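You operate a simulated robot arm through the tools that you are given. There is no shell and no other tool. Be economical: measure what you need, move in short steps, check, and stop when the job is done.

Carry out the task below with a simulated two-armed robot. There is one attempt and no reset: what you move stays moved.

TASK
Even the wall out with the knobs till the display shows 6.0 at all five points.
Fine: the notice over the display tells what one step does; work crosswise, never a neighbour next.

Only the result counts: the job must be done as asked and must still hold three seconds after the hand-in. Knocking over, shifting, dropping, spilling or breaking anything else fails it.

THE ROBOT
Two 6-joint arms with fingered hands on one trunk, on a base that drives. Base frame: it is fixed to the floor where the robot stands at the start and does not move with it; the origin is under the middle of the robot, x ahead of it, y to its left, z up. Units: m, degrees, N and s.
The left shoulder is at the start at [0.05, 0.17, 1.06], the right one opposite. With the tool pointing down near the work surface each hand reaches from about 0.5 to 0.78 m from the robot's upright axis, wherever it stands, measured 20 degrees to its own side. Places, roughly: cooling valve [1.3, -0.7, 0.9]; drive switch [1.3, -0.8, 1.1]; halt button [1.4, -0.8, 1.2]; head heat knob [1.2, -0.7, 1.1]; knob a [0.9, 0, 1.3]; knob b [0.8, -0.1, 1.2]; knob c [0.8, -0.1, 1.1]; knob d [0.9, 0, 1.1]; knob e [0.9, 0.1, 1.2]; lower clamp lever [0.9, -0.5, 1.1]; run button [1.3, -0.8, 1.2]; upper clamp lever [0.9, -0.5, 1.3]; wall display [1.2, -0.3, 1.5]. Payload 3.5 kg a hand.
The TCP of each hand is the grasp point between the finger pads, 0.026 m short of the fingertips. In the tool frame z runs along the fingers and y along their closing line. The gripper opens to 0.132 m. The gripper's body begins 0.073 m behind the TCP. The gripper is a hand of 3 fingers: y runs from the thumb to the fingers, the wrist lies at [0, 0, -0.234] in the tool frame, and closing takes about 1.5 s.
Orientation is that of the tool frame in the base frame, as a unit quaternion [w, x, y, z]. With the fingers straight down and closing along the base's y, the tool's x points along the base's -x, its y along +y and its z along -z.

THE INTERFACE
- The arms move only by the tool servo_tool. It takes "left_steps", "right_steps" or both (then of equal length, played together; a hand with none holds still); each is one flat list of numbers, 7 for each row, row after row: the turn, a rotation vector about the tool's x, y, z in degrees, then the shift along the tool's x, y, z in m, then the gripper command, from -1 (shut) to 1 (fully open), values between in proportion. In form: [ax, ay, az, dx, dy, dz, grip, ax, ay, az, dx, dy, dz, grip, ...]. A call has 1 to 8 rows; each row shifts and turns the commanded pose from where the row before left it, along the tool's axes as they then stand. Rows are played at 5 a second. More than 0.05 m and 8.6 degrees between two rows, or a gripper value outside its range, and nothing of the call is played. Where a pose cannot be reached the arm comes as near as it can. A force on the tool above 40 N (or 10 N above the force at the start of the call, whichever is more), or a blocked arm, ends the call early, and 0.2 s more pass. Each finger travels about 0.108 m/s and halts on what it meets, pressing with about 22 N; the grip force reading is that of the motor and also rises with nothing between the fingers. The clock runs only during rows and for 0.2 s after the last one: add rows that do not move to give the fingers time. The reply holds the time, the measured pose of the TCP, the force on the tool along the base axes, the opening and the grip force, in the units named above and with some noise, with the torque about the TCP (base axes, N m) and any sound that the robot's microphone picked up, and new pictures: "pictures" is both (left out), scene, wrist or none (wrist: the cameras of the hands that moved).
- Cameras (640 x 400 px; columns grow to the right, rows downward): "scene" is now at [0.0384, -0.0004, 1.6691]; the picture's right is [0.15, -0.99, 0.00], its down [-0.65, -0.10, -0.76] and it looks along [0.75, 0.11, -0.65] (base axes); focal length 249 px, centre (320, 200). "left" rides on the left gripper at [-0.062, 0.003, -0.092] in its tool frame; the picture's right is [-0.05, -1.00, 0.00], its down [0.83, -0.04, -0.55] and it looks along [0.55, -0.03, 0.83] (tool axes); focal length 230 px, centre (320, 200). "right" rides on the right gripper at [0.062, 0.003, -0.092] in its tool frame; the picture's right is [-0.05, 1.00, 0.00], its down [-0.83, -0.04, -0.56] and it looks along [-0.55, -0.03, 0.83] (tool axes); focal length 230 px, centre (320, 200).
- lift_body(by): slides the trunk up (or, below 0, down) by that many m; the arms and the scene camera ride with it, the base frame stays. It gives what a move gives, with no picture.
- steer(legs): drives the robot by 1 to 6 legs, each [ahead, left, turn to the left] in m, m and degrees, along the robot's own axes; the way and the turn of a leg run together, so that a leg with both is an arc; at most 1.5 m and 180 degrees a leg. The arms and the cameras ride along, it lands a little off, and it stops where it bumps. It gives what a move gives, and a new picture of the scene camera.
- preshape(shape, hand): the hand has 3 fingers and takes this shape, open, in about a second: jaw (thumb against the fingers, like two jaws); tri (thumb and two fingers); tip (a fingertip pinch); poke (one finger out to press); point (the index stretched); flat (the hand flat); cup (the hand cupped); fist (a fist). The gripper value then closes the fingers along that shape, each until it touches; the sizes above hold for jaw. It gives what a move gives, with no picture.
- turn_head(pan, tilt): turns the head with the scene camera to pan (to the left, within 86 degrees either way) and tilt (down, from -29 to 69), counted from straight ahead of the robot. It gives what a move gives, and a new picture of the scene camera.
- pixel_to_xyz(camera, pixels): for up to 12 pixels [column, row] of the newest picture of that camera ("zoom" is the newest enlarged one), the place [x, y, z] in the base frame of the surface seen there, good to about 0.002 m, but the place of the scene camera against the robot may be out by one fixed shift of up to 0.025 m in any direction. No time passes.
- enlarge(camera, box): a new picture of the part [left, top, right, bottom] of that camera's present view, enlarged. No time passes.
- sign_off(): hands the job in; it is judged then, once.

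Go step by step. Measure first, check grasps and placings, and put right what went wrong. The budget is 80 turns and 260 pictures, counting those below and the enlarged ones. Unless the task says otherwise, let go and move clear before handing in, and close with one line.

The tools are called after "Call:" as a command line: name --argument value ..., lists and objects as JSON in quotes. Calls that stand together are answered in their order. servo_tool: Moves the arms, as the interface text tells. Its arguments: {"type":"object","properties":{"left_steps":{"type":"array","items":{"type":"number"}},"right_steps":{"type":"array","items":{"type":"number"}},"pictures":{"type":"string","enum":["both","scene","wrist","none"]}},"required":[]} The other tools are called the same way: lift_body (by) slides the trunk up or down; preshape (shape, hand) gives the hand a shape; steer (legs) drives the base; turn_head (pan, tilt) turns the head that bears the scene camera; pixel_to_xyz (camera, pixels) gives the place of the surface under pixels of a picture; enlarge (camera, box) takes an enlarged picture of a part of a camera's view; sign_off () hands the job in.

At the start:

```text
t: 0.0
left_tcp_pos: [0.5851, 0.3247, 0.9993]
left_tcp_rot: [-0.001, 0.0, 1.0, 0.001]
left_contact_force: [0.5, 0.1, -0.7]
left_wrist_torque: [0.02, -0.02, 0.01]
left_finger_gap: 0.1317
left_grasp_force: 0.0
left_shape: jaw
right_tcp_pos: [0.6275, -0.2999, 1.0004]
right_tcp_rot: [0.0, -0.001, 1.0, 0.0]
right_contact_force: [-1.0, 0.0, 0.0]
right_wrist_torque: [0.02, 0.0, 0.0]
right_finger_gap: 0.1317
right_grasp_force: 0.1
right_shape: jaw
trunk travel left (down, up): [-0.675, 0.035]
robot x, y, heading: [0.0005, -0.001, 0.1]
head pan, tilt: [8.5, 40.8]
```

scene: 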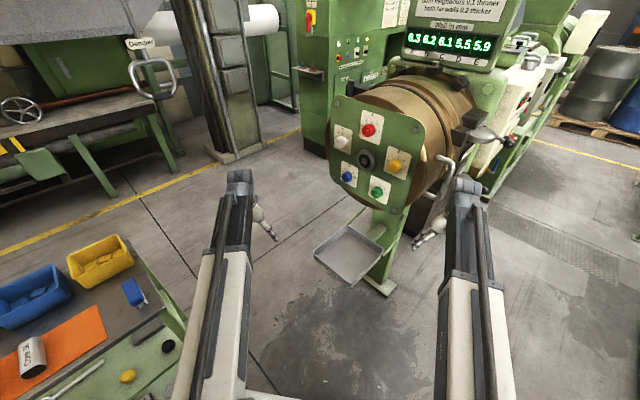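
right: 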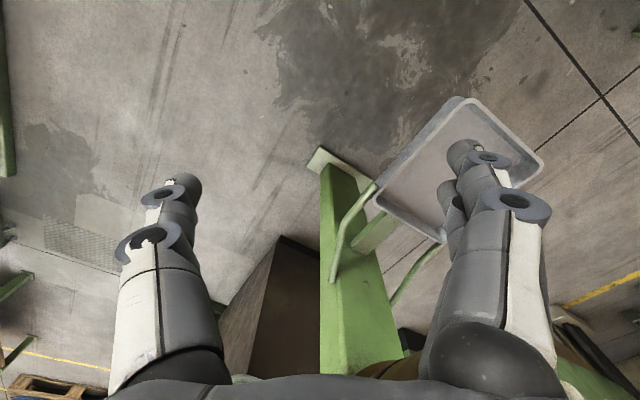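
left: 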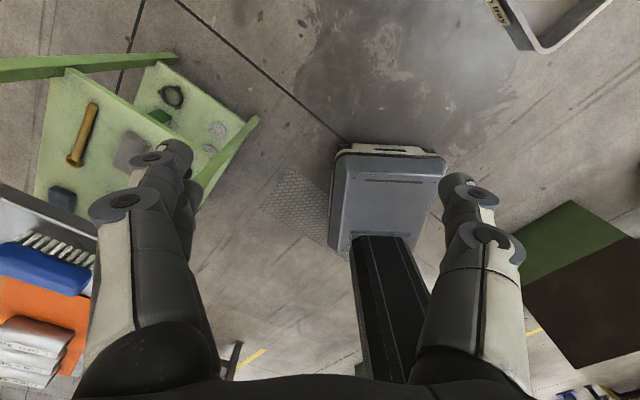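

The display reads 6.3 6.2 6.1 5.5 5.9 around (450,42), with a notice above cut off at the top. I tilt the head up to read the notice.

Call:
turn_head --pan -10 --tilt 15

```text
t: 0.9
left_tcp_pos: [0.5858, 0.3247, 0.9994]
left_tcp_rot: [0.001, 0.0, 1.0, 0.001]
left_contact_force: [0.5, 0.3, 0.0]
left_wrist_torque: [0.01, -0.03, -0.01]
left_finger_gap: 0.1321
left_grasp_force: 0.1
left_shape: jaw
right_tcp_pos: [0.626, -0.3016, 0.9992]
right_tcp_rot: [0.0, 0.0, 1.0, 0.0]
right_contact_force: [-0.1, 0.2, 0.0]
right_wrist_torque: [0.01, 0.01, 0.0]
right_finger_gap: 0.1318
right_grasp_force: 0.1
right_shape: jaw
trunk travel left (down, up): [-0.675, 0.035]
robot x, y, heading: [-0.0008, 0.0022, 0.0]
head pan, tilt: [-10.0, 15.0]
```

scene: 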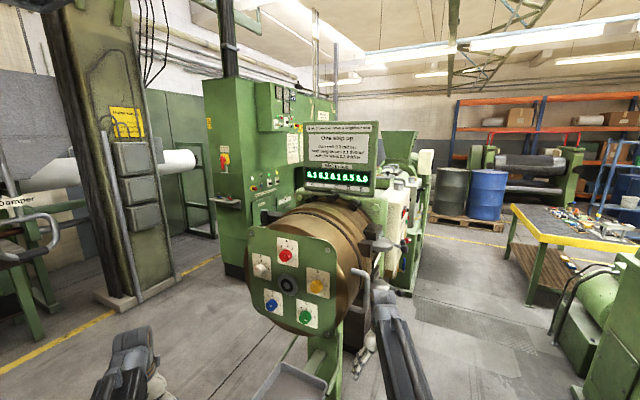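

The notice is at (340,145) and the panel at (290,285). I enlarge both.

Call:
enlarge --camera "scene" --box '[295, 115, 385, 195]'

Call:
enlarge --camera "scene" --box '[235, 220, 355, 340]'

Call:
pixel_to_xyz --camera "scene" --pixels '[[286, 255], [317, 286], [305, 316], [271, 305], [261, 267], [288, 285], [252, 232], [326, 240], [340, 300]]'

```text
5.00 times, centred on (340, 155) of scene
```

zoom: 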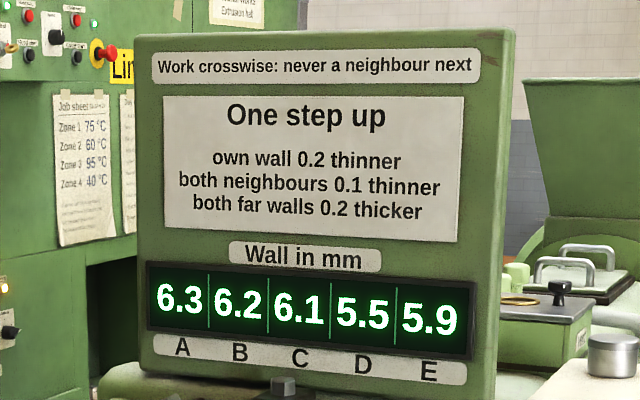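

```text
3.33 times, centred on (295, 280) of scene
```

zoom: 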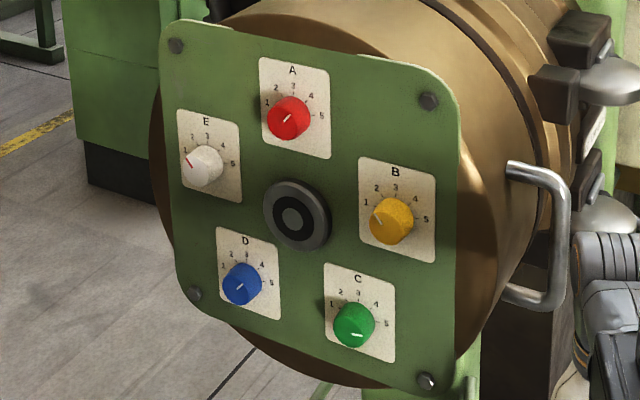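

```text
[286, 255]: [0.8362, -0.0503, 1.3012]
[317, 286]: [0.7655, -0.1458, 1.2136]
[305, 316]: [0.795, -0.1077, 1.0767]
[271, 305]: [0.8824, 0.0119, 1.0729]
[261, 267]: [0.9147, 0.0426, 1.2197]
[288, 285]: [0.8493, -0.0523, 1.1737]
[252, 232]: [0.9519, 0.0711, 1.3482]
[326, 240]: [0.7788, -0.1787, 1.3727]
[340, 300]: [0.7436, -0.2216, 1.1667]
```

The notice: one step up means own -0.2, neighbours -0.1, far +0.2. I still need the current knob positions, so I enlarge the knobs.

Call:
enlarge --camera "scene" --box '[260, 225, 330, 269]'

Call:
enlarge --camera "scene" --box '[260, 285, 324, 325]'

Call:
enlarge --camera "scene" --box '[246, 260, 326, 310]'

```text
9.09 times, centred on (295, 247) of scene
```

zoom: 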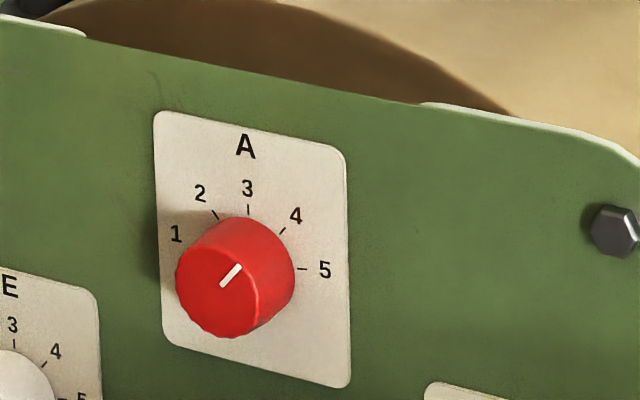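

```text
10.00 times, centred on (292, 305) of scene
```

zoom: 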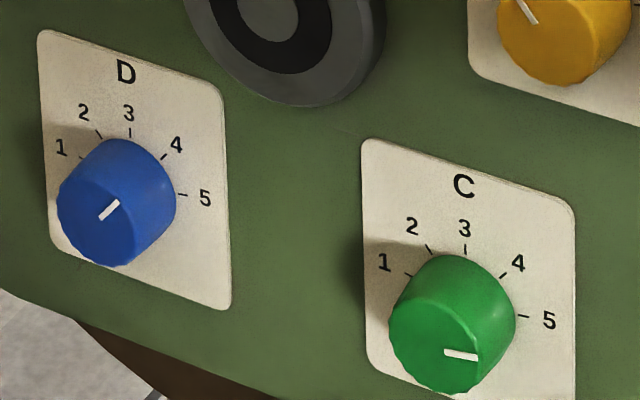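

```text
8.00 times, centred on (286, 285) of scene
```

zoom: 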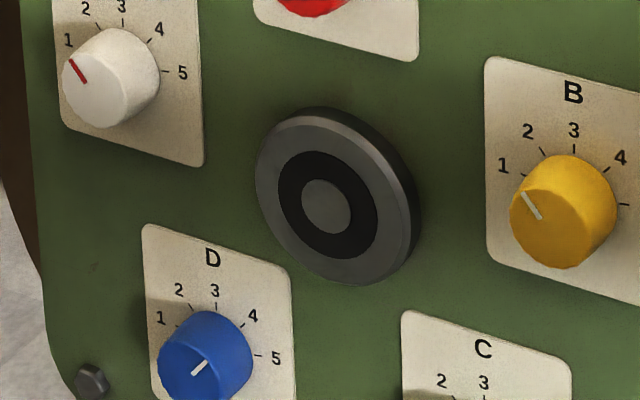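

Each step is 45° of knob turn. From the pointers I read A4, B2, C5, D4, E2. Solving the notice's rule gives targets A4, B4, C3, D5, E1, worked in the order C, E, B, D. First I bring the left hand up horizontally, facing the panel normal (0.82, -0.57, 0).

Call:
servo_tool --left_steps '[0, -8.5, 0, 0, 0, -0.025, 0.2, 0, -8.5, 0, -0.0037, 0, -0.0247, 0.2, 0, -8.5, 0, -0.0073, 0, -0.0239, 0.2, 0, -8.5, 0, -0.0108, 0, -0.0226, 0.2, 0, -8.5, 0, -0.014, 0, -0.0207, 0.2, 0, -8.5, 0, -0.0169, 0, -0.0184, 0.2, 0, -8.5, 0, -0.0194, 0, -0.0157, 0.2, 0, -8.5, 0, -0.0215, 0, -0.0127, 0.2]' --pictures "none"

Call:
servo_tool --left_steps '[0, -7.33, 0, 0, -0.03, 0, 0.2, 0, -7.33, 0, 0, -0.03, 0, 0.2, 0, -7.33, 0, 0, -0.03, 0, 0.2, 6.94, 0, 0, 0, -0.03, 0, 0.2, 6.94, 0, 0, 0, -0.03, 0, 0.2, 6.94, 0, 0, 0, -0.03, 0, 0.2, 6.94, 0, 0, 0, -0.03, 0, 0.2, 6.94, 0, 0, 0, -0.02, 0, 0.2]'

```text
t: 2.7
left_tcp_pos: [0.6348, 0.3483, 1.2162]
left_tcp_rot: [0.561, -0.001, 0.828, 0.001]
left_contact_force: [-0.3, 0.4, 0.1]
left_wrist_torque: [-0.01, -0.02, 0.01]
left_finger_gap: 0.0796
left_grasp_force: 0.2
left_shape: jaw
left hand out of reach, approached as far as the arm can: row 6, 7, 8
right_tcp_pos: [0.6254, -0.3001, 0.9991]
right_tcp_rot: [0.0, 0.0, 1.0, 0.0]
right_contact_force: [-0.2, 0.8, -0.9]
right_wrist_torque: [-0.01, 0.0, 0.03]
right_finger_gap: 0.1318
right_grasp_force: 0.1
right_shape: jaw
trunk travel left (down, up): [-0.675, 0.035]
robot x, y, heading: [0.0034, -0.0044, 0.2]
head pan, tilt: [-10.0, 15.0]
```

```text
t: 4.5
left_tcp_pos: [0.6592, 0.1442, 1.226]
left_tcp_rot: [0.675, 0.212, 0.674, -0.211]
left_contact_force: [0.5, -0.5, 0.4]
left_wrist_torque: [0.01, -0.02, 0.01]
left_finger_gap: 0.0798
left_grasp_force: 0.1
left_shape: jaw
left hand out of reach, approached as far as the arm can: row 1, 2, 3
right_tcp_pos: [0.626, -0.2996, 1.0002]
right_tcp_rot: [0.0, 0.0, 1.0, -0.001]
right_contact_force: [-0.1, 0.1, -0.5]
right_wrist_torque: [0.01, 0.02, 0.02]
right_finger_gap: 0.1321
right_grasp_force: 0.0
right_shape: jaw
trunk travel left (down, up): [-0.675, 0.035]
robot x, y, heading: [-0.0005, -0.0016, 0.2]
head pan, tilt: [-10.0, 15.0]
```

scene: 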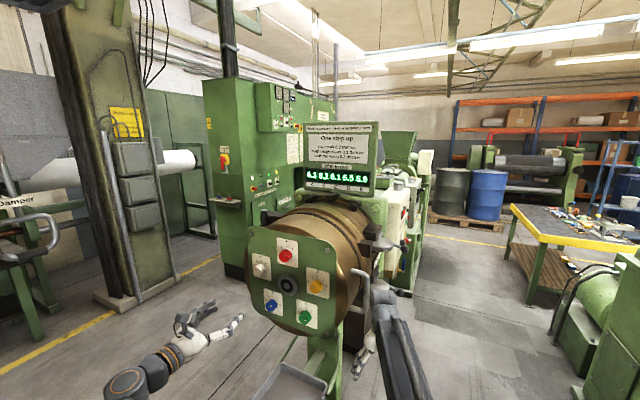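
left: 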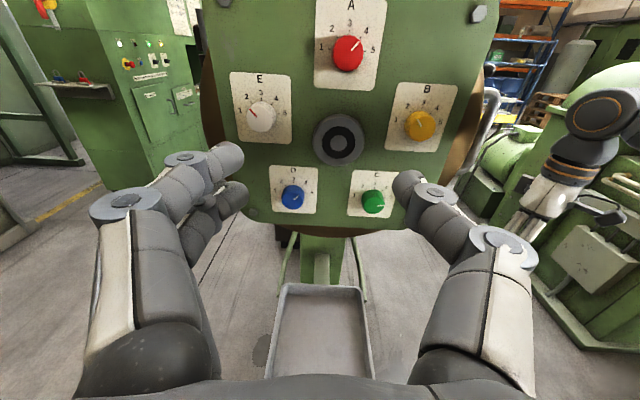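

The left camera now sees the panel squarely, with A (348,52), E (262,116), B (420,125), D (293,196) and C (373,202). I measure the knobs from this camera.

Call:
pixel_to_xyz --camera "left" --pixels '[[347, 54], [261, 118], [420, 127], [292, 198], [373, 203], [340, 139], [325, 75], [372, 75], [240, 135], [436, 148], [275, 205], [386, 210]]'

Call:
enlarge --camera "left" --box '[220, 0, 460, 150]'

Call:
enlarge --camera "left" --box '[260, 145, 404, 235]'

```text
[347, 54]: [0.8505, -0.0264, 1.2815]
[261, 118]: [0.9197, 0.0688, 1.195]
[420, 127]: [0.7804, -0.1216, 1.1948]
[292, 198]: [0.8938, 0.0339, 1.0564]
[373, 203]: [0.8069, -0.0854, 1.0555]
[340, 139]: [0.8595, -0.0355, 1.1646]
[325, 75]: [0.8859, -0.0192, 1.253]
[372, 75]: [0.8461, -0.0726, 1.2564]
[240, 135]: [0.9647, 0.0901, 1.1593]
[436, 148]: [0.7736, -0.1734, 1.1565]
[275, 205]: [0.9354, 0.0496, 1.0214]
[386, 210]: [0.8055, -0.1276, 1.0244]
```

```text
2.67 times, centred on (340, 75) of left
```

zoom: 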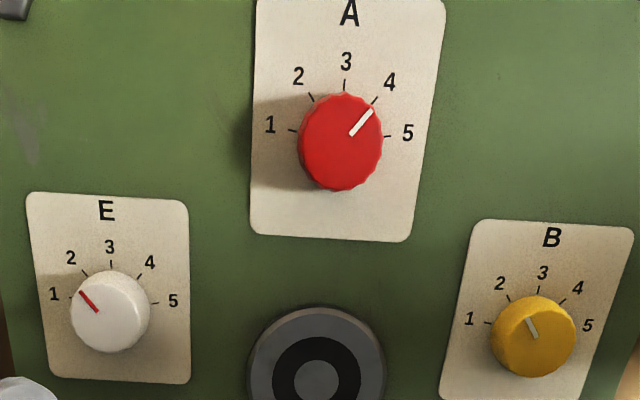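

```text
4.44 times, centred on (332, 190) of left
```

zoom: 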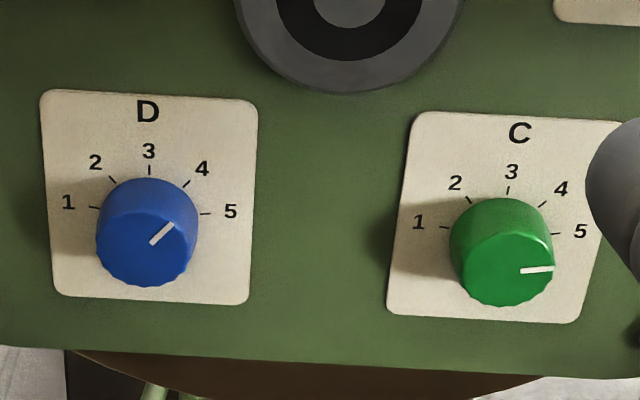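

All positions are confirmed (A4, B2, C5, D4, E2). The panel normal is at yaw -36.2°, the knob faces lie 0.702 along it and the plate at 0.726. I move in front of C, stopping about 0.08 m short.

Call:
servo_tool --left_steps '[1.3, 0, 0, 0.0283, -0.0163, 0, 0.2, 0, 0, 0, 0.0283, -0.0163, 0.02, 0.2, 0, 0, 0, 0.0283, -0.0163, 0.03, 0.2, 0, 0, 0, 0.0283, -0.0163, 0.03, 0.2, 0, 0, 0, 0.0283, -0.0163, 0.03, 0.2, 0, 0, 0, 0.0283, -0.0163, 0.03, 0.2, 0, 0, 0, 0, 0, 0.03, 0.2, 0, 0, 0, 0, 0, 0, 0.2]' --pictures "wrist"

```text
t: 6.3
left_tcp_pos: [0.7397, -0.0363, 1.0562]
left_tcp_rot: [0.672, 0.221, 0.672, -0.218]
left_contact_force: [-0.1, -0.7, 0.9]
left_wrist_torque: [0.0, -0.03, 0.02]
left_finger_gap: 0.0797
left_grasp_force: 0.0
left_shape: jaw
right_tcp_pos: [0.6272, -0.3008, 0.9988]
right_tcp_rot: [0.0, -0.001, 1.0, 0.001]
right_contact_force: [-0.2, -0.6, 0.3]
right_wrist_torque: [-0.01, -0.03, -0.01]
right_finger_gap: 0.1319
right_grasp_force: 0.1
right_shape: jaw
trunk travel left (down, up): [-0.675, 0.035]
robot x, y, heading: [0.002, 0.0, 0.1]
head pan, tilt: [-10.0, 15.0]
```

left: 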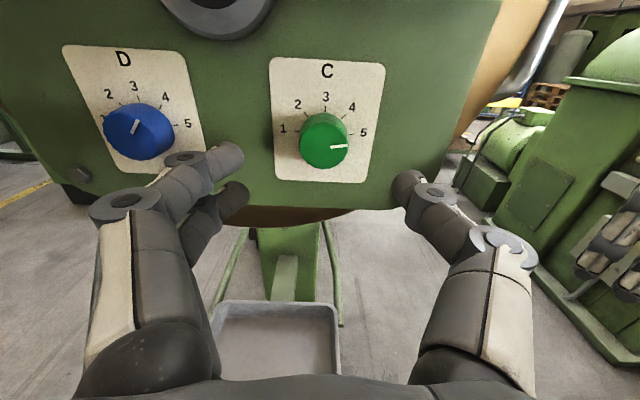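

Call:
pixel_to_xyz --camera "left" --pixels '[[324, 142], [301, 142], [346, 142], [324, 120], [324, 163], [375, 165]]'

Call:
servo_tool --left_steps '[0, 0, 7.5, 0, 0, 0, 0.2, 0, 0, 7.5, 0, 0, 0, 0.2, 0, 0, 7.5, 0, 0, 0, 0.2, 0, 0, 7.5, 0, 0, 0, 0.2, 0, 0, 7.5, 0, 0, 0, 0.2, 0, 0, 7.5, 0, 0, 0, 0.2, 0, 0, 0, 0, 0, 0, 0.2]' --pictures "wrist"

```text
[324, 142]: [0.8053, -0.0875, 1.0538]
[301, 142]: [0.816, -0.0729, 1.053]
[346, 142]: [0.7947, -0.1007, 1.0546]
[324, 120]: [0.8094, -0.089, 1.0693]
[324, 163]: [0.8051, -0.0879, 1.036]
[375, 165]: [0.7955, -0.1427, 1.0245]
```

```text
t: 7.9
left_tcp_pos: [0.7405, -0.0362, 1.0553]
left_tcp_rot: [0.705, 0.46, 0.537, 0.056]
left_contact_force: [0.0, -0.5, -0.1]
left_wrist_torque: [0.02, 0.0, -0.01]
left_finger_gap: 0.0795
left_grasp_force: 0.0
left_shape: jaw
right_tcp_pos: [0.6266, -0.3008, 0.9987]
right_tcp_rot: [0.0, 0.0, 1.0, 0.0]
right_contact_force: [-1.0, 1.1, -0.1]
right_wrist_torque: [0.0, -0.02, 0.0]
right_finger_gap: 0.1318
right_grasp_force: 0.0
right_shape: jaw
trunk travel left (down, up): [-0.675, 0.035]
robot x, y, heading: [-0.0018, -0.0002, 0.1]
head pan, tilt: [-10.0, 15.0]
```

left: 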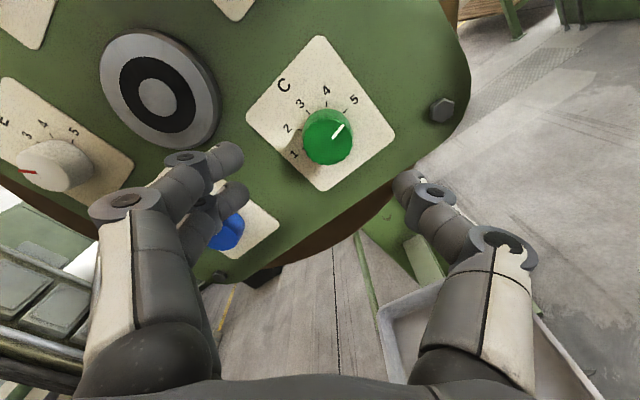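

The roll worked (C now at (327,137)). I narrow the fingers and advance 0.074 m onto knob C.

Call:
servo_tool --left_steps '[0, 0, 0, -0.0004, -0.0032, 0, -0.05, 0, 0, 0, 0, 0, 0.02, -0.05, 0, 0, 0, 0, 0, 0.02, -0.05, 0, 0, 0, 0, 0, 0.02, -0.05, 0, 0, 0, 0, 0, 0.014, -0.05, 0, 0, 0, 0, 0, 0, -0.05]' --pictures "wrist"

```text
t: 9.3
left_tcp_pos: [0.7961, -0.0818, 1.0509]
left_tcp_rot: [0.705, 0.46, 0.537, 0.056]
left_contact_force: [-0.4, -1.0, 0.1]
left_wrist_torque: [0.01, -0.02, 0.01]
left_finger_gap: 0.0632
left_grasp_force: 0.0
left_shape: jaw
right_tcp_pos: [0.6265, -0.3011, 0.9997]
right_tcp_rot: [0.0, 0.0, 1.0, 0.0]
right_contact_force: [1.1, -0.6, 0.3]
right_wrist_torque: [0.02, -0.01, 0.02]
right_finger_gap: 0.1316
right_grasp_force: 0.2
right_shape: jaw
trunk travel left (down, up): [-0.675, 0.035]
robot x, y, heading: [-0.0029, 0.0028, -0.1]
head pan, tilt: [-10.0, 15.0]
```

left: 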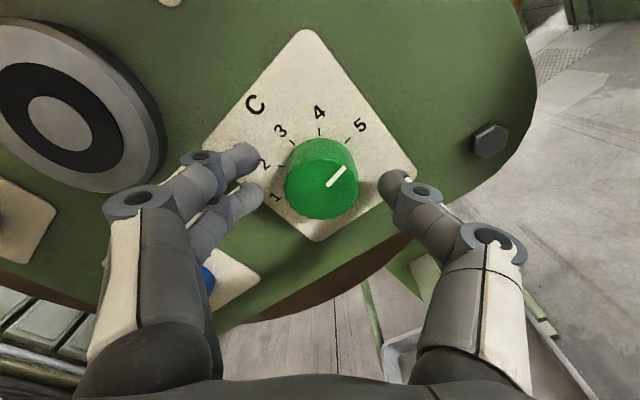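

The fingers straddle the knob at depth 0.691 with no contact. I advance 3 mm and close.

Call:
servo_tool --left_steps '[0, 0, 0, 0, 0, 0.003, -0.05, 0, 0, 0, 0, 0, 0, -1, 0, 0, 0, 0, 0, 0, -1, 0, 0, 0, 0, 0, 0, -1, 0, 0, 0, 0, 0, 0, -1]' --pictures "wrist"

```text
t: 10.5
left_tcp_pos: [0.7985, -0.0841, 1.0527]
left_tcp_rot: [0.705, 0.459, 0.537, 0.056]
left_contact_force: [1.1, -0.9, -1.5]
left_wrist_torque: [0.0, 0.0, 0.02]
left_finger_gap: 0.0315
left_grasp_force: 21.6
left_shape: jaw
right_tcp_pos: [0.626, -0.3003, 0.9992]
right_tcp_rot: [-0.001, 0.0, 1.0, 0.0]
right_contact_force: [-0.7, -0.2, 0.2]
right_wrist_torque: [0.01, -0.02, -0.03]
right_finger_gap: 0.132
right_grasp_force: 0.1
right_shape: jaw
trunk travel left (down, up): [-0.675, 0.035]
robot x, y, heading: [-0.0015, -0.0018, -0.1]
head pan, tilt: [-10.0, 15.0]
```

left: 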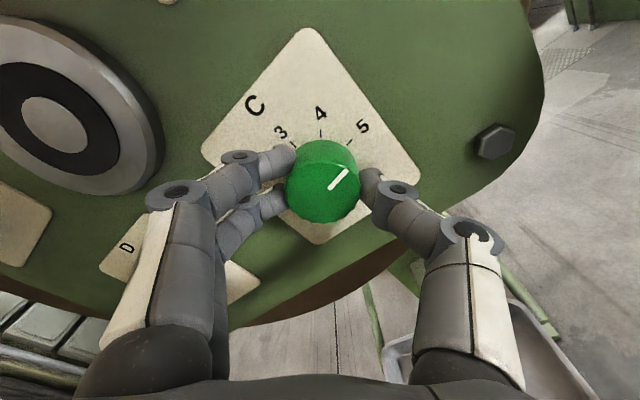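

Gripped at gap 0.0315 with small side forces. I turn counter-clockwise (-z) 45° first and check.

Call:
servo_tool --left_steps '[0, 0, -7.5, 0, 0, 0, -1, 0, 0, -7.5, 0, 0, 0, -1, 0, 0, -7.5, 0, 0, 0, -1, 0, 0, -7.5, 0, 0, 0, -1, 0, 0, -7.5, 0, 0, 0, -1, 0, 0, -7.5, 0, 0, 0, -1, 0, 0, 0, 0, 0, 0, -1]'

Call:
enlarge --camera "scene" --box '[295, 115, 385, 195]'

```text
t: 12.1
left_tcp_pos: [0.8004, -0.0836, 1.0528]
left_tcp_rot: [0.671, 0.218, 0.674, -0.22]
left_contact_force: [-0.6, 2.5, -6.0]
left_wrist_torque: [0.13, 0.08, 0.01]
left_finger_gap: 0.0314
left_grasp_force: 21.9
left_shape: jaw
right_tcp_pos: [0.6262, -0.3007, 0.9995]
right_tcp_rot: [0.0, 0.0, 1.0, 0.0]
right_contact_force: [0.3, 0.7, 0.1]
right_wrist_torque: [0.04, 0.0, 0.0]
right_finger_gap: 0.1317
right_grasp_force: 0.0
right_shape: jaw
trunk travel left (down, up): [-0.675, 0.035]
robot x, y, heading: [0.0003, 0.0004, 0.1]
head pan, tilt: [-10.0, 15.0]
```

scene: 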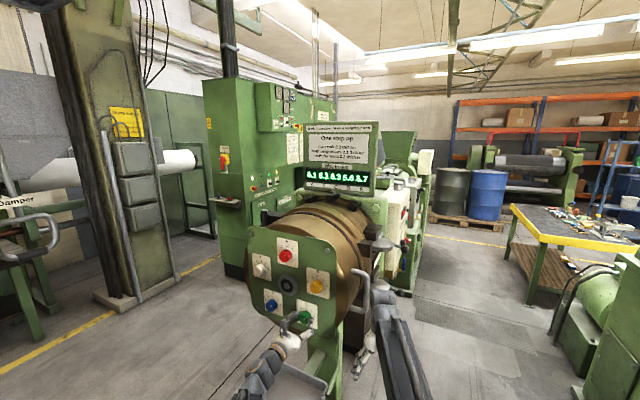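
left: 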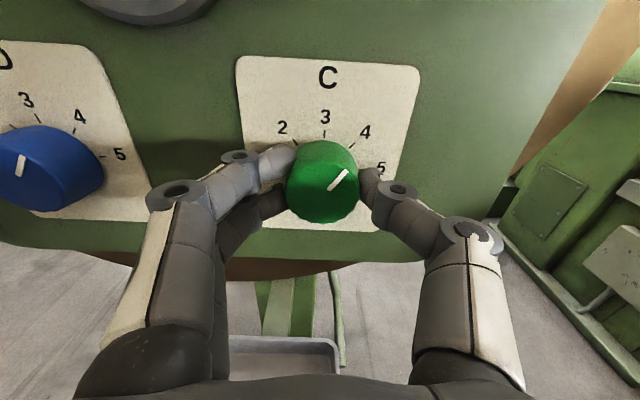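

```text
5.00 times, centred on (340, 155) of scene
```

zoom: 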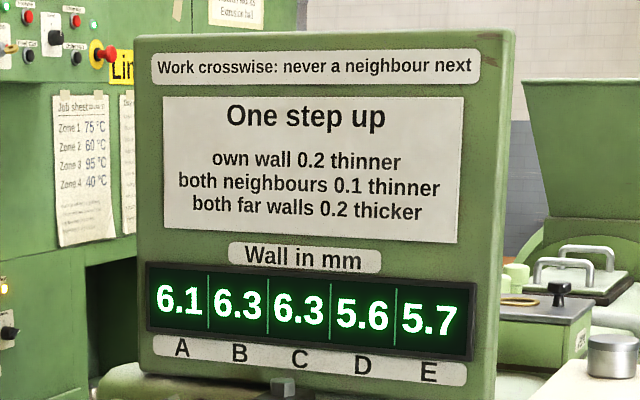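

C stepped 5→4 and the display shows 6.1 6.3 6.3 5.6 5.7, as predicted. One more 45° counter-clockwise.

Call:
servo_tool --left_steps '[0, 0, -7.5, 0, 0, 0, -1, 0, 0, -7.5, 0, 0, 0, -1, 0, 0, -7.5, 0, 0, 0, -1, 0, 0, -7.5, 0, 0, 0, -1, 0, 0, -7.5, 0, 0, 0, -1, 0, 0, -7.5, 0, 0, 0, -1, 0, 0, 0, 0, 0, 0, -1]'

Call:
enlarge --camera "scene" --box '[295, 115, 385, 195]'

```text
t: 13.7
left_tcp_pos: [0.8003, -0.0835, 1.0525]
left_tcp_rot: [0.537, -0.056, 0.705, -0.46]
left_contact_force: [-6.3, 3.4, -14.6]
left_wrist_torque: [0.21, 0.28, 0.1]
left_finger_gap: 0.0315
left_grasp_force: 22.0
left_shape: jaw
right_tcp_pos: [0.6266, -0.3011, 0.9996]
right_tcp_rot: [0.0, 0.001, 1.0, 0.0]
right_contact_force: [-0.5, 0.1, -0.4]
right_wrist_torque: [0.02, 0.02, -0.04]
right_finger_gap: 0.1322
right_grasp_force: 0.1
right_shape: jaw
trunk travel left (down, up): [-0.675, 0.035]
robot x, y, heading: [0.0012, 0.0015, -0.0]
head pan, tilt: [-10.0, 15.0]
```

scene: 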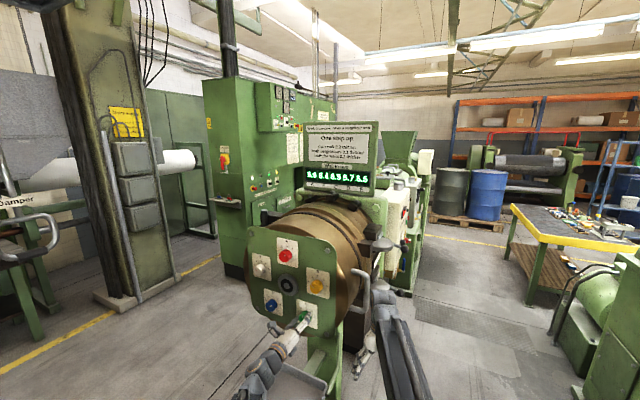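
left: 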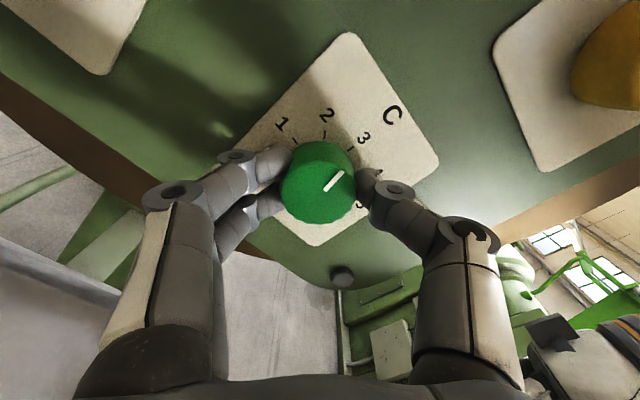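

```text
5.00 times, centred on (340, 155) of scene
```

zoom: 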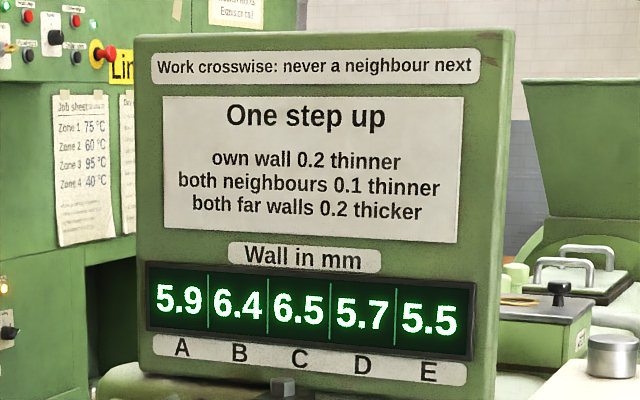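

C is at 3 and the display shows 5.9 6.4 6.5 5.7 5.5, as planned. I open, back out straight, and unroll.

Call:
servo_tool --left_steps '[0, 0, 0, 0, 0, 0, -0.05, 0, 0, 0, 0, 0, 0, -0.05, 0, 0, 0, 0, 0, 0, -0.05, 0, 0, 0, 0, 0, -0.02, -0.05, 0, 0, 0, 0, 0, -0.02, -0.05, 0, 0, 0, 0, 0, -0.03, 0, 0, 0, 0, 0, 0, -0.03, 0]' --pictures "wrist"

Call:
servo_tool --left_steps '[0, 0, 7.5, 0, 0, 0, 0, 0, 0, 7.5, 0, 0, 0, 0, 0, 0, 7.5, 0, 0, 0, 0, 0, 0, 7.5, 0, 0, 0, 0, 0, 0, 7.5, 0, 0, 0, 0, 0, 0, 7.5, 0, 0, 0, 0, 0, 0, 0, 0, 0, 0, 0]' --pictures "wrist"

```text
t: 15.3
left_tcp_pos: [0.7205, -0.024, 1.0555]
left_tcp_rot: [0.538, -0.055, 0.705, -0.459]
left_contact_force: [-0.4, -0.3, 0.6]
left_wrist_torque: [-0.01, 0.01, 0.02]
left_finger_gap: 0.0655
left_grasp_force: 0.0
left_shape: jaw
right_tcp_pos: [0.6264, -0.302, 0.9995]
right_tcp_rot: [0.0, 0.0, 1.0, 0.001]
right_contact_force: [0.3, 0.3, 0.1]
right_wrist_torque: [-0.03, -0.01, -0.01]
right_finger_gap: 0.1319
right_grasp_force: 0.0
right_shape: jaw
trunk travel left (down, up): [-0.675, 0.035]
robot x, y, heading: [0.0017, -0.0001, -0.0]
head pan, tilt: [-10.0, 15.0]
```

left: 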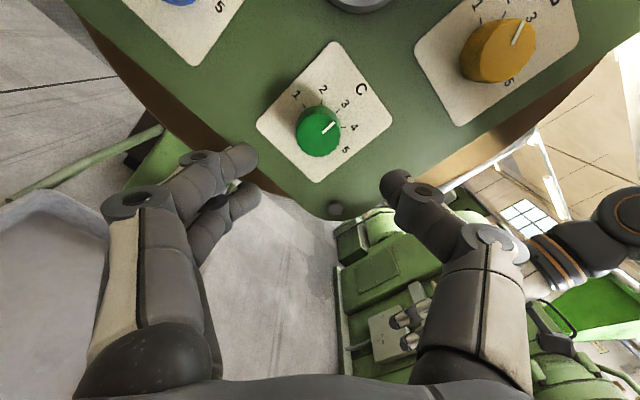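

```text
t: 16.9
left_tcp_pos: [0.7206, -0.024, 1.0542]
left_tcp_rot: [0.673, 0.219, 0.672, -0.217]
left_contact_force: [-0.5, -0.2, -0.2]
left_wrist_torque: [0.0, -0.04, 0.02]
left_finger_gap: 0.0655
left_grasp_force: 0.0
left_shape: jaw
right_tcp_pos: [0.6267, -0.3016, 1.0011]
right_tcp_rot: [0.0, 0.0, 1.0, 0.0]
right_contact_force: [0.6, -0.9, 0.1]
right_wrist_torque: [-0.02, -0.01, -0.01]
right_finger_gap: 0.1319
right_grasp_force: 0.1
right_shape: jaw
trunk travel left (down, up): [-0.675, 0.035]
robot x, y, heading: [0.001, 0.0007, -0.0]
head pan, tilt: [-10.0, 15.0]
```

left: 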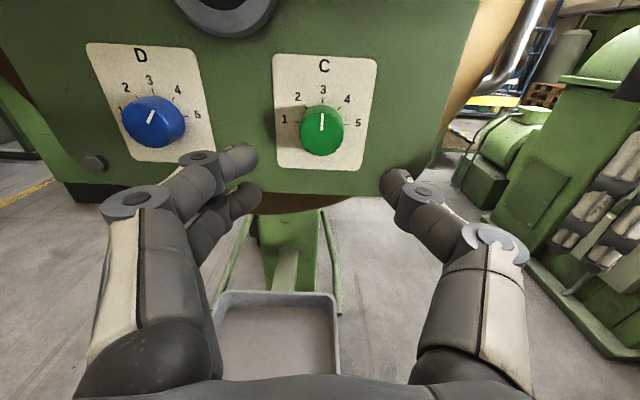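

C points to 3. Now I move across to E (about +0.191 left, 0.138 up), keeping the standoff.

Call:
servo_tool --left_steps '[0, 0, 0, -0.023, 0.0318, 0, 0, 0, 0, 0, -0.023, 0.0318, 0, 0, 0, 0, 0, -0.023, 0.0318, 0, 0, 0, 0, 0, -0.023, 0.0318, 0, 0, 0, 0, 0, -0.023, 0.0318, 0, 0, 0, 0, 0, -0.023, 0.0318, 0, 0, 0, 0, 0, 0, 0, 0, 0]' --pictures "wrist"

```text
t: 18.5
left_tcp_pos: [0.8321, 0.1297, 1.1912]
left_tcp_rot: [0.673, 0.219, 0.673, -0.218]
left_contact_force: [0.5, 0.9, -0.3]
left_wrist_torque: [0.04, -0.02, -0.01]
left_finger_gap: 0.0651
left_grasp_force: 0.0
left_shape: jaw
right_tcp_pos: [0.6264, -0.3011, 0.9994]
right_tcp_rot: [0.0, 0.0, 1.0, 0.0]
right_contact_force: [0.5, 0.3, 0.3]
right_wrist_torque: [0.02, 0.01, -0.01]
right_finger_gap: 0.1319
right_grasp_force: 0.1
right_shape: jaw
trunk travel left (down, up): [-0.675, 0.035]
robot x, y, heading: [-0.0009, -0.0003, -0.3]
head pan, tilt: [-10.0, 15.0]
```

left: 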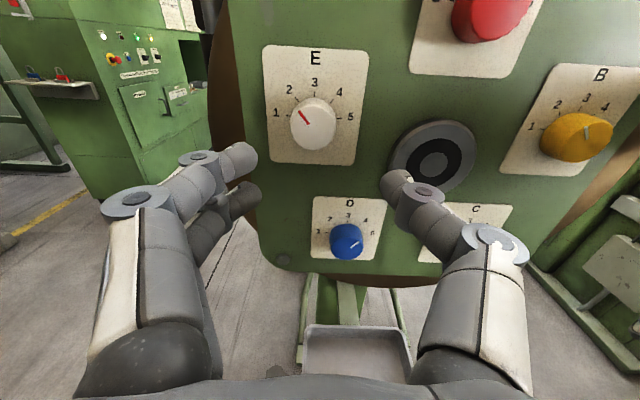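

Call:
pixel_to_xyz --camera "left" --pixels '[[313, 124], [295, 125], [332, 124], [313, 103], [313, 145]]'

```text
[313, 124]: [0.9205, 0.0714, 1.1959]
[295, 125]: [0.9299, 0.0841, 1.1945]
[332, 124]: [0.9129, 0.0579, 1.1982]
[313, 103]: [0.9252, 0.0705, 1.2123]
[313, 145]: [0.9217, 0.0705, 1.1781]
```

E's centre is 5 mm left and 4 mm above the TCP line. I correct that, pre-roll 22.5° and advance.

Call:
servo_tool --left_steps '[0, 0, 0, -0.004, 0.005, 0, 0, 0, 0, 7.5, 0, 0, 0, 0, 0, 0, 7.5, 0, 0, 0, 0, 0, 0, 7.5, 0, 0, 0.02, 0, 0, 0, 0, 0, 0, 0.03, 0, 0, 0, 0, 0, 0, 0.03, 0, 0, 0, 0, 0, 0, 0.018, 0, 0, 0, 0, 0, 0, 0, 0]' --pictures "wrist"

```text
t: 20.3
left_tcp_pos: [0.9147, 0.0752, 1.1965]
left_tcp_rot: [0.702, 0.346, 0.617, -0.083]
left_contact_force: [0.2, 0.1, 0.3]
left_wrist_torque: [0.0, 0.0, -0.02]
left_finger_gap: 0.0652
left_grasp_force: 0.0
left_shape: jaw
right_tcp_pos: [0.627, -0.3003, 0.9997]
right_tcp_rot: [0.0, 0.0, 1.0, 0.0]
right_contact_force: [0.0, 0.1, 0.4]
right_wrist_torque: [0.0, -0.01, -0.02]
right_finger_gap: 0.1319
right_grasp_force: 0.0
right_shape: jaw
trunk travel left (down, up): [-0.675, 0.035]
robot x, y, heading: [-0.0027, -0.0012, -0.2]
head pan, tilt: [-10.0, 15.0]
```

left: 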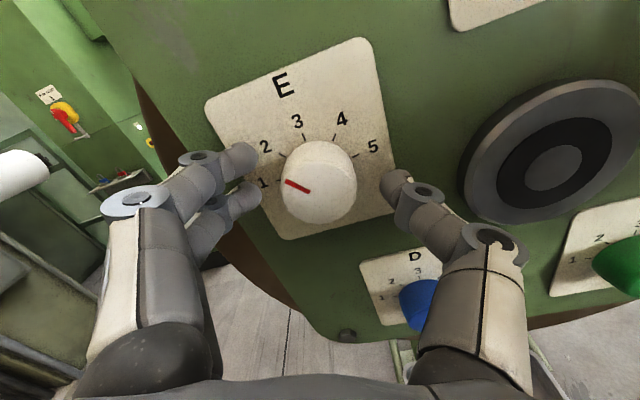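

Centred on E. I close and turn 45° counter-clockwise.

Call:
servo_tool --left_steps '[0, 0, 0, 0, 0, 0, -1, 0, 0, 0, 0, 0, 0, -1, 0, 0, 0, 0, 0, 0, -1, 0, 0, 0, 0, 0, 0, -1]' --pictures "none"

Call:
servo_tool --left_steps '[0, 0, -7.5, 0, 0, 0, -1, 0, 0, -7.5, 0, 0, 0, -1, 0, 0, -7.5, 0, 0, 0, -1, 0, 0, -7.5, 0, 0, 0, -1, 0, 0, -7.5, 0, 0, 0, -1, 0, 0, -7.5, 0, 0, 0, -1, 0, 0, 0, 0, 0, 0, -1]'

Call:
enlarge --camera "scene" --box '[295, 115, 385, 195]'

```text
t: 21.3
left_tcp_pos: [0.9145, 0.0753, 1.1952]
left_tcp_rot: [0.702, 0.346, 0.617, -0.082]
left_contact_force: [1.0, -1.0, 1.0]
left_wrist_torque: [-0.05, -0.02, 0.03]
left_finger_gap: 0.0309
left_grasp_force: 21.7
left_shape: jaw
right_tcp_pos: [0.6258, -0.3012, 0.9993]
right_tcp_rot: [0.0, 0.0, 1.0, 0.001]
right_contact_force: [0.1, 0.9, 0.6]
right_wrist_torque: [0.0, -0.01, -0.03]
right_finger_gap: 0.1317
right_grasp_force: 0.0
right_shape: jaw
trunk travel left (down, up): [-0.675, 0.035]
robot x, y, heading: [0.0029, 0.0009, 0.1]
head pan, tilt: [-10.0, 15.0]
```

```text
t: 22.9
left_tcp_pos: [0.9152, 0.0765, 1.1948]
left_tcp_rot: [0.617, 0.083, 0.702, -0.346]
left_contact_force: [11.3, -2.0, 10.3]
left_wrist_torque: [0.35, -0.47, 0.17]
left_finger_gap: 0.0305
left_grasp_force: 22.1
left_shape: jaw
right_tcp_pos: [0.6272, -0.3002, 1.0004]
right_tcp_rot: [0.0, 0.001, 1.0, 0.0]
right_contact_force: [0.4, 0.0, 0.4]
right_wrist_torque: [0.0, 0.02, 0.04]
right_finger_gap: 0.1319
right_grasp_force: 0.2
right_shape: jaw
trunk travel left (down, up): [-0.675, 0.035]
robot x, y, heading: [0.0021, 0.0034, 0.0]
head pan, tilt: [-10.0, 15.0]
```

scene: 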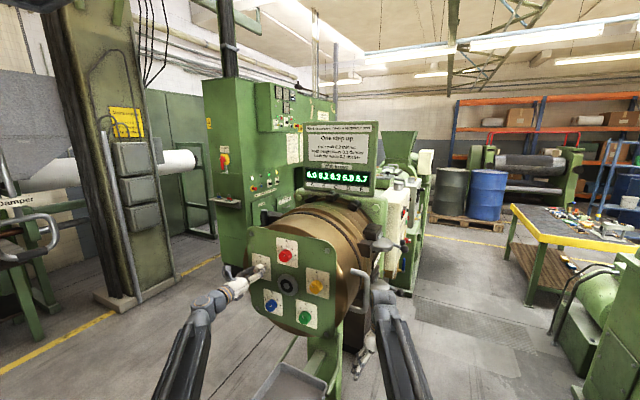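
left: 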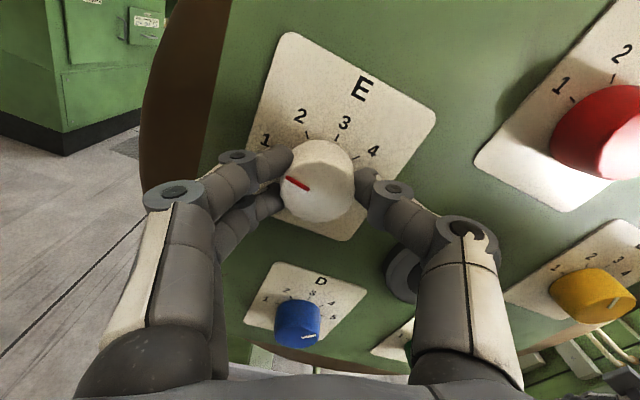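

```text
5.00 times, centred on (340, 155) of scene
```

zoom: 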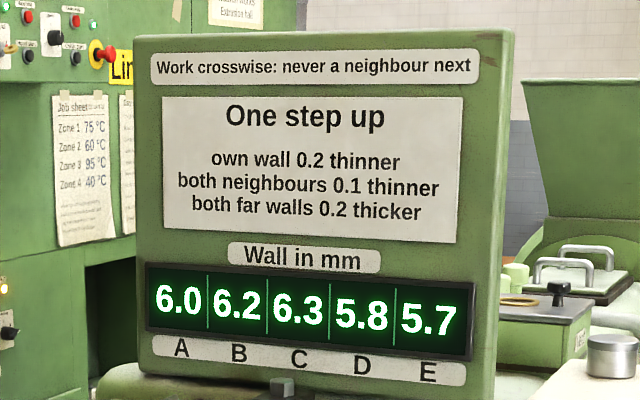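

E is at 1 and the display shows 6.0 6.2 6.3 5.8 5.7, as planned. I release, back out, unroll, and go across to B.

Call:
servo_tool --left_steps '[0, 0, 0, 0, 0, 0, 0, 0, 0, 0, 0, 0, 0, 0, 0, 0, 0, 0, 0, 0, 0, 0, 0, 0, 0, 0, -0.02, 0, 0, 0, 0, 0, 0, -0.025, 0, 0, 0, 7.5, 0, 0, -0.03, 0, 0, 0, 7.5, 0, 0, -0.025, 0, 0, 0, 7.5, 0, 0, 0, 0]' --pictures "wrist"

Call:
servo_tool --left_steps '[0, 0, 0, 0, -0.034, 0, 0, 0, 0, 0, 0, -0.034, 0, 0, 0, 0, 0, 0, -0.034, 0, 0, 0, 0, 0, 0, -0.034, 0, 0, 0, 0, 0, 0, -0.034, 0, 0, 0, 0, 0, 0, -0.034, 0, 0, 0, 0, 0, 0, -0.034, 0, 0, 0, 0, 0, 0, 0, 0, 0]' --pictures "wrist"

```text
t: 24.7
left_tcp_pos: [0.8328, 0.1351, 1.195]
left_tcp_rot: [0.673, 0.22, 0.672, -0.218]
left_contact_force: [0.0, -0.7, 0.5]
left_wrist_torque: [-0.03, 0.0, -0.01]
left_finger_gap: 0.0654
left_grasp_force: 0.0
left_shape: jaw
right_tcp_pos: [0.626, -0.3008, 0.9991]
right_tcp_rot: [0.001, 0.0, 1.0, 0.0]
right_contact_force: [-0.4, -0.1, -0.2]
right_wrist_torque: [0.01, -0.02, -0.03]
right_finger_gap: 0.1319
right_grasp_force: 0.1
right_shape: jaw
trunk travel left (down, up): [-0.675, 0.035]
robot x, y, heading: [0.0009, 0.002, 0.2]
head pan, tilt: [-10.0, 15.0]
```

left: 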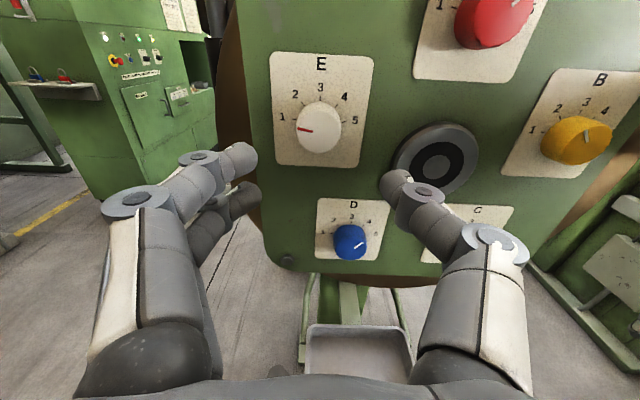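

```text
t: 26.5
left_tcp_pos: [0.692, -0.0557, 1.1959]
left_tcp_rot: [0.672, 0.22, 0.672, -0.217]
left_contact_force: [-1.0, 0.7, -0.9]
left_wrist_torque: [-0.01, 0.0, 0.01]
left_finger_gap: 0.0654
left_grasp_force: 0.0
left_shape: jaw
right_tcp_pos: [0.6257, -0.3007, 1.0]
right_tcp_rot: [0.0, 0.001, 1.0, 0.001]
right_contact_force: [-0.5, -0.1, 0.4]
right_wrist_torque: [0.01, 0.0, 0.0]
right_finger_gap: 0.1316
right_grasp_force: 0.1
right_shape: jaw
trunk travel left (down, up): [-0.675, 0.035]
robot x, y, heading: [0.0004, 0.0034, -0.3]
head pan, tilt: [-10.0, 15.0]
```

left: 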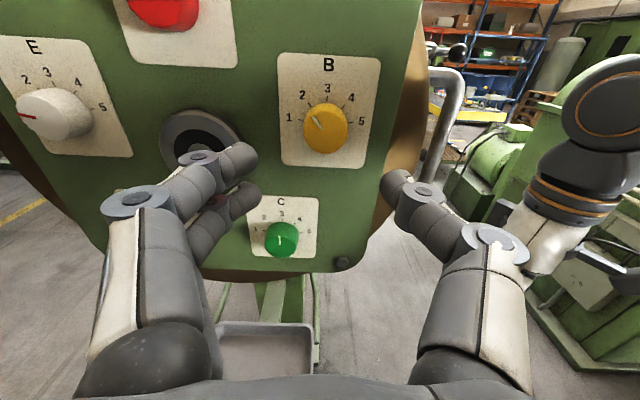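

Call:
pixel_to_xyz --camera "left" --pixels '[[326, 128], [306, 129], [346, 129], [326, 107], [326, 151]]'

Call:
servo_tool --left_steps '[0, 0, -7.5, 0, 0, 0, 0, 0, 0, -7.5, 0, 0, 0, 0, 0, 0, -7.5, 0, 0, 0, 0, 0, 0, -7.5, 0, 0, 0, 0, 0, 0, -7.5, 0, 0, 0, 0, 0, 0, -7.5, 0, 0, 0, 0, 0, 0, 0, 0, 0, 0, 0]' --pictures "wrist"

```text
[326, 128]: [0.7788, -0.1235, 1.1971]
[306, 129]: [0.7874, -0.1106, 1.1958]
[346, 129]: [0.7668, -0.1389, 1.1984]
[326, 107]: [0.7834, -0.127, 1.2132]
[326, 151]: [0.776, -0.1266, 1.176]
```

```text
t: 28.1
left_tcp_pos: [0.6928, -0.0562, 1.1955]
left_tcp_rot: [0.538, -0.055, 0.705, -0.459]
left_contact_force: [0.0, -0.4, -0.3]
left_wrist_torque: [-0.01, -0.03, 0.0]
left_finger_gap: 0.0654
left_grasp_force: 0.0
left_shape: jaw
right_tcp_pos: [0.6259, -0.3017, 0.9992]
right_tcp_rot: [-0.001, 0.0, 1.0, 0.0]
right_contact_force: [0.2, -0.1, 0.2]
right_wrist_torque: [0.03, -0.02, -0.01]
right_finger_gap: 0.1319
right_grasp_force: 0.0
right_shape: jaw
trunk travel left (down, up): [-0.675, 0.035]
robot x, y, heading: [-0.0027, -0.0017, 0.1]
head pan, tilt: [-10.0, 15.0]
```

left: 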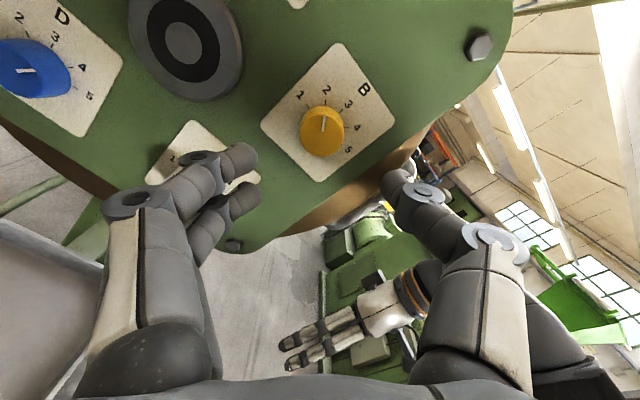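

B's centre lies 5 mm to the right of the TCP line. I correct and advance onto it.

Call:
servo_tool --left_steps '[0, 0, 0, 0.0035, -0.0035, 0, 0, 0, 0, 0, 0, 0, 0.03, 0, 0, 0, 0, 0, 0, 0.03, 0, 0, 0, 0, 0, 0, 0.025, 0, 0, 0, 0, 0, 0, 0.016, 0, 0, 0, 0, 0, 0, 0, 0]' --pictures "wrist"

```text
t: 29.5
left_tcp_pos: [0.7719, -0.1208, 1.1956]
left_tcp_rot: [0.538, -0.054, 0.705, -0.46]
left_contact_force: [-0.7, 0.1, -0.6]
left_wrist_torque: [0.02, -0.01, 0.01]
left_finger_gap: 0.0653
left_grasp_force: 0.1
left_shape: jaw
right_tcp_pos: [0.6266, -0.301, 1.0011]
right_tcp_rot: [0.0, -0.001, 1.0, 0.001]
right_contact_force: [-0.2, 0.3, -0.3]
right_wrist_torque: [-0.01, -0.02, 0.0]
right_finger_gap: 0.1318
right_grasp_force: 0.0
right_shape: jaw
trunk travel left (down, up): [-0.675, 0.035]
robot x, y, heading: [-0.0051, -0.0021, -0.3]
head pan, tilt: [-10.0, 15.0]
```

left: 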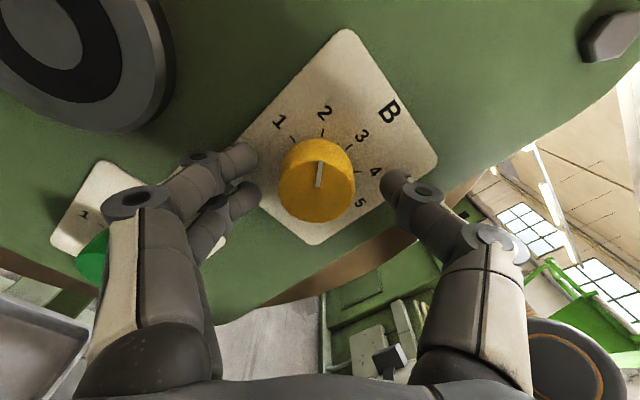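

Centred on B with no contact. I close and turn 45° clockwise (+z), then check.

Call:
servo_tool --left_steps '[0, 0, 0, 0, 0, 0, -1, 0, 0, 0, 0, 0, 0, -1, 0, 0, 0, 0, 0, 0, -1, 0, 0, 0, 0, 0, 0, -1]' --pictures "none"

Call:
servo_tool --left_steps '[0, 0, 7.5, 0, 0, 0, -1, 0, 0, 7.5, 0, 0, 0, -1, 0, 0, 7.5, 0, 0, 0, -1, 0, 0, 7.5, 0, 0, 0, -1, 0, 0, 7.5, 0, 0, 0, -1, 0, 0, 7.5, 0, 0, 0, -1, 0, 0, 0, 0, 0, 0, -1]'

Call:
enlarge --camera "scene" --box '[295, 115, 385, 195]'

```text
t: 30.5
left_tcp_pos: [0.7719, -0.1218, 1.1958]
left_tcp_rot: [0.538, -0.055, 0.705, -0.458]
left_contact_force: [2.0, 0.4, 1.0]
left_wrist_torque: [0.0, -0.04, 0.0]
left_finger_gap: 0.0315
left_grasp_force: 22.2
left_shape: jaw
right_tcp_pos: [0.6258, -0.2999, 0.9994]
right_tcp_rot: [0.0, 0.001, 1.0, 0.0]
right_contact_force: [0.2, 0.3, -0.2]
right_wrist_torque: [-0.03, 0.03, -0.01]
right_finger_gap: 0.1319
right_grasp_force: 0.0
right_shape: jaw
trunk travel left (down, up): [-0.675, 0.035]
robot x, y, heading: [0.0018, 0.0017, 0.0]
head pan, tilt: [-10.0, 15.0]
```

```text
t: 32.1
left_tcp_pos: [0.7712, -0.1217, 1.1946]
left_tcp_rot: [0.673, 0.22, 0.672, -0.218]
left_contact_force: [-2.3, -1.8, 1.1]
left_wrist_torque: [-0.03, -0.02, -0.09]
left_finger_gap: 0.0314
left_grasp_force: 21.9
left_shape: jaw
right_tcp_pos: [0.6258, -0.301, 0.9998]
right_tcp_rot: [-0.001, -0.001, 1.0, 0.0]
right_contact_force: [-0.6, 0.8, 0.4]
right_wrist_torque: [0.03, 0.02, -0.04]
right_finger_gap: 0.132
right_grasp_force: 0.1
right_shape: jaw
trunk travel left (down, up): [-0.675, 0.035]
robot x, y, heading: [-0.0008, 0.0008, 0.2]
head pan, tilt: [-10.0, 15.0]
```

scene: 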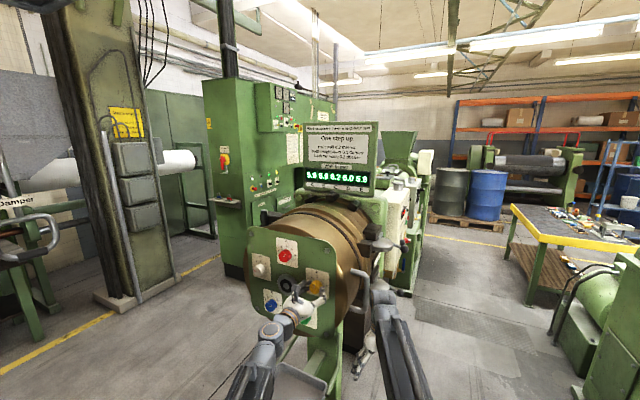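
left: 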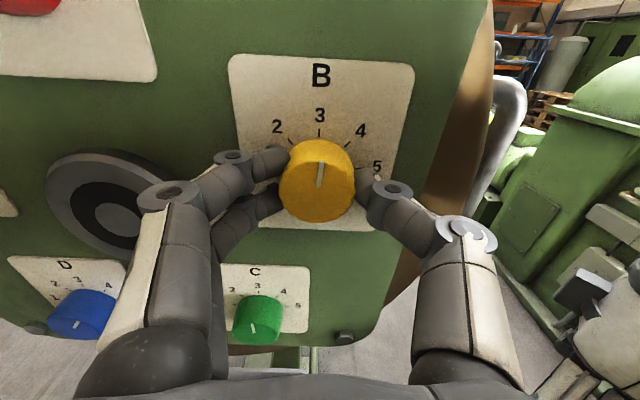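

```text
5.00 times, centred on (340, 155) of scene
```

zoom: 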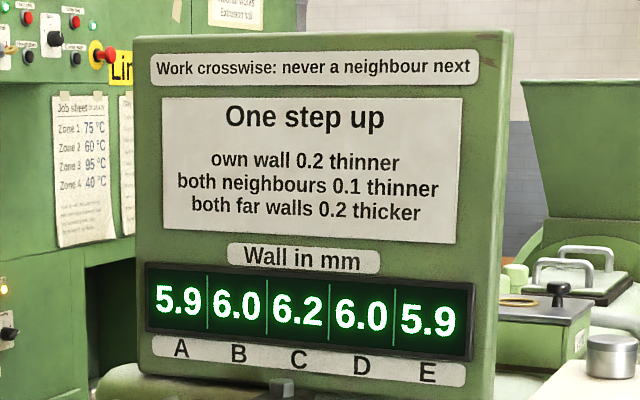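

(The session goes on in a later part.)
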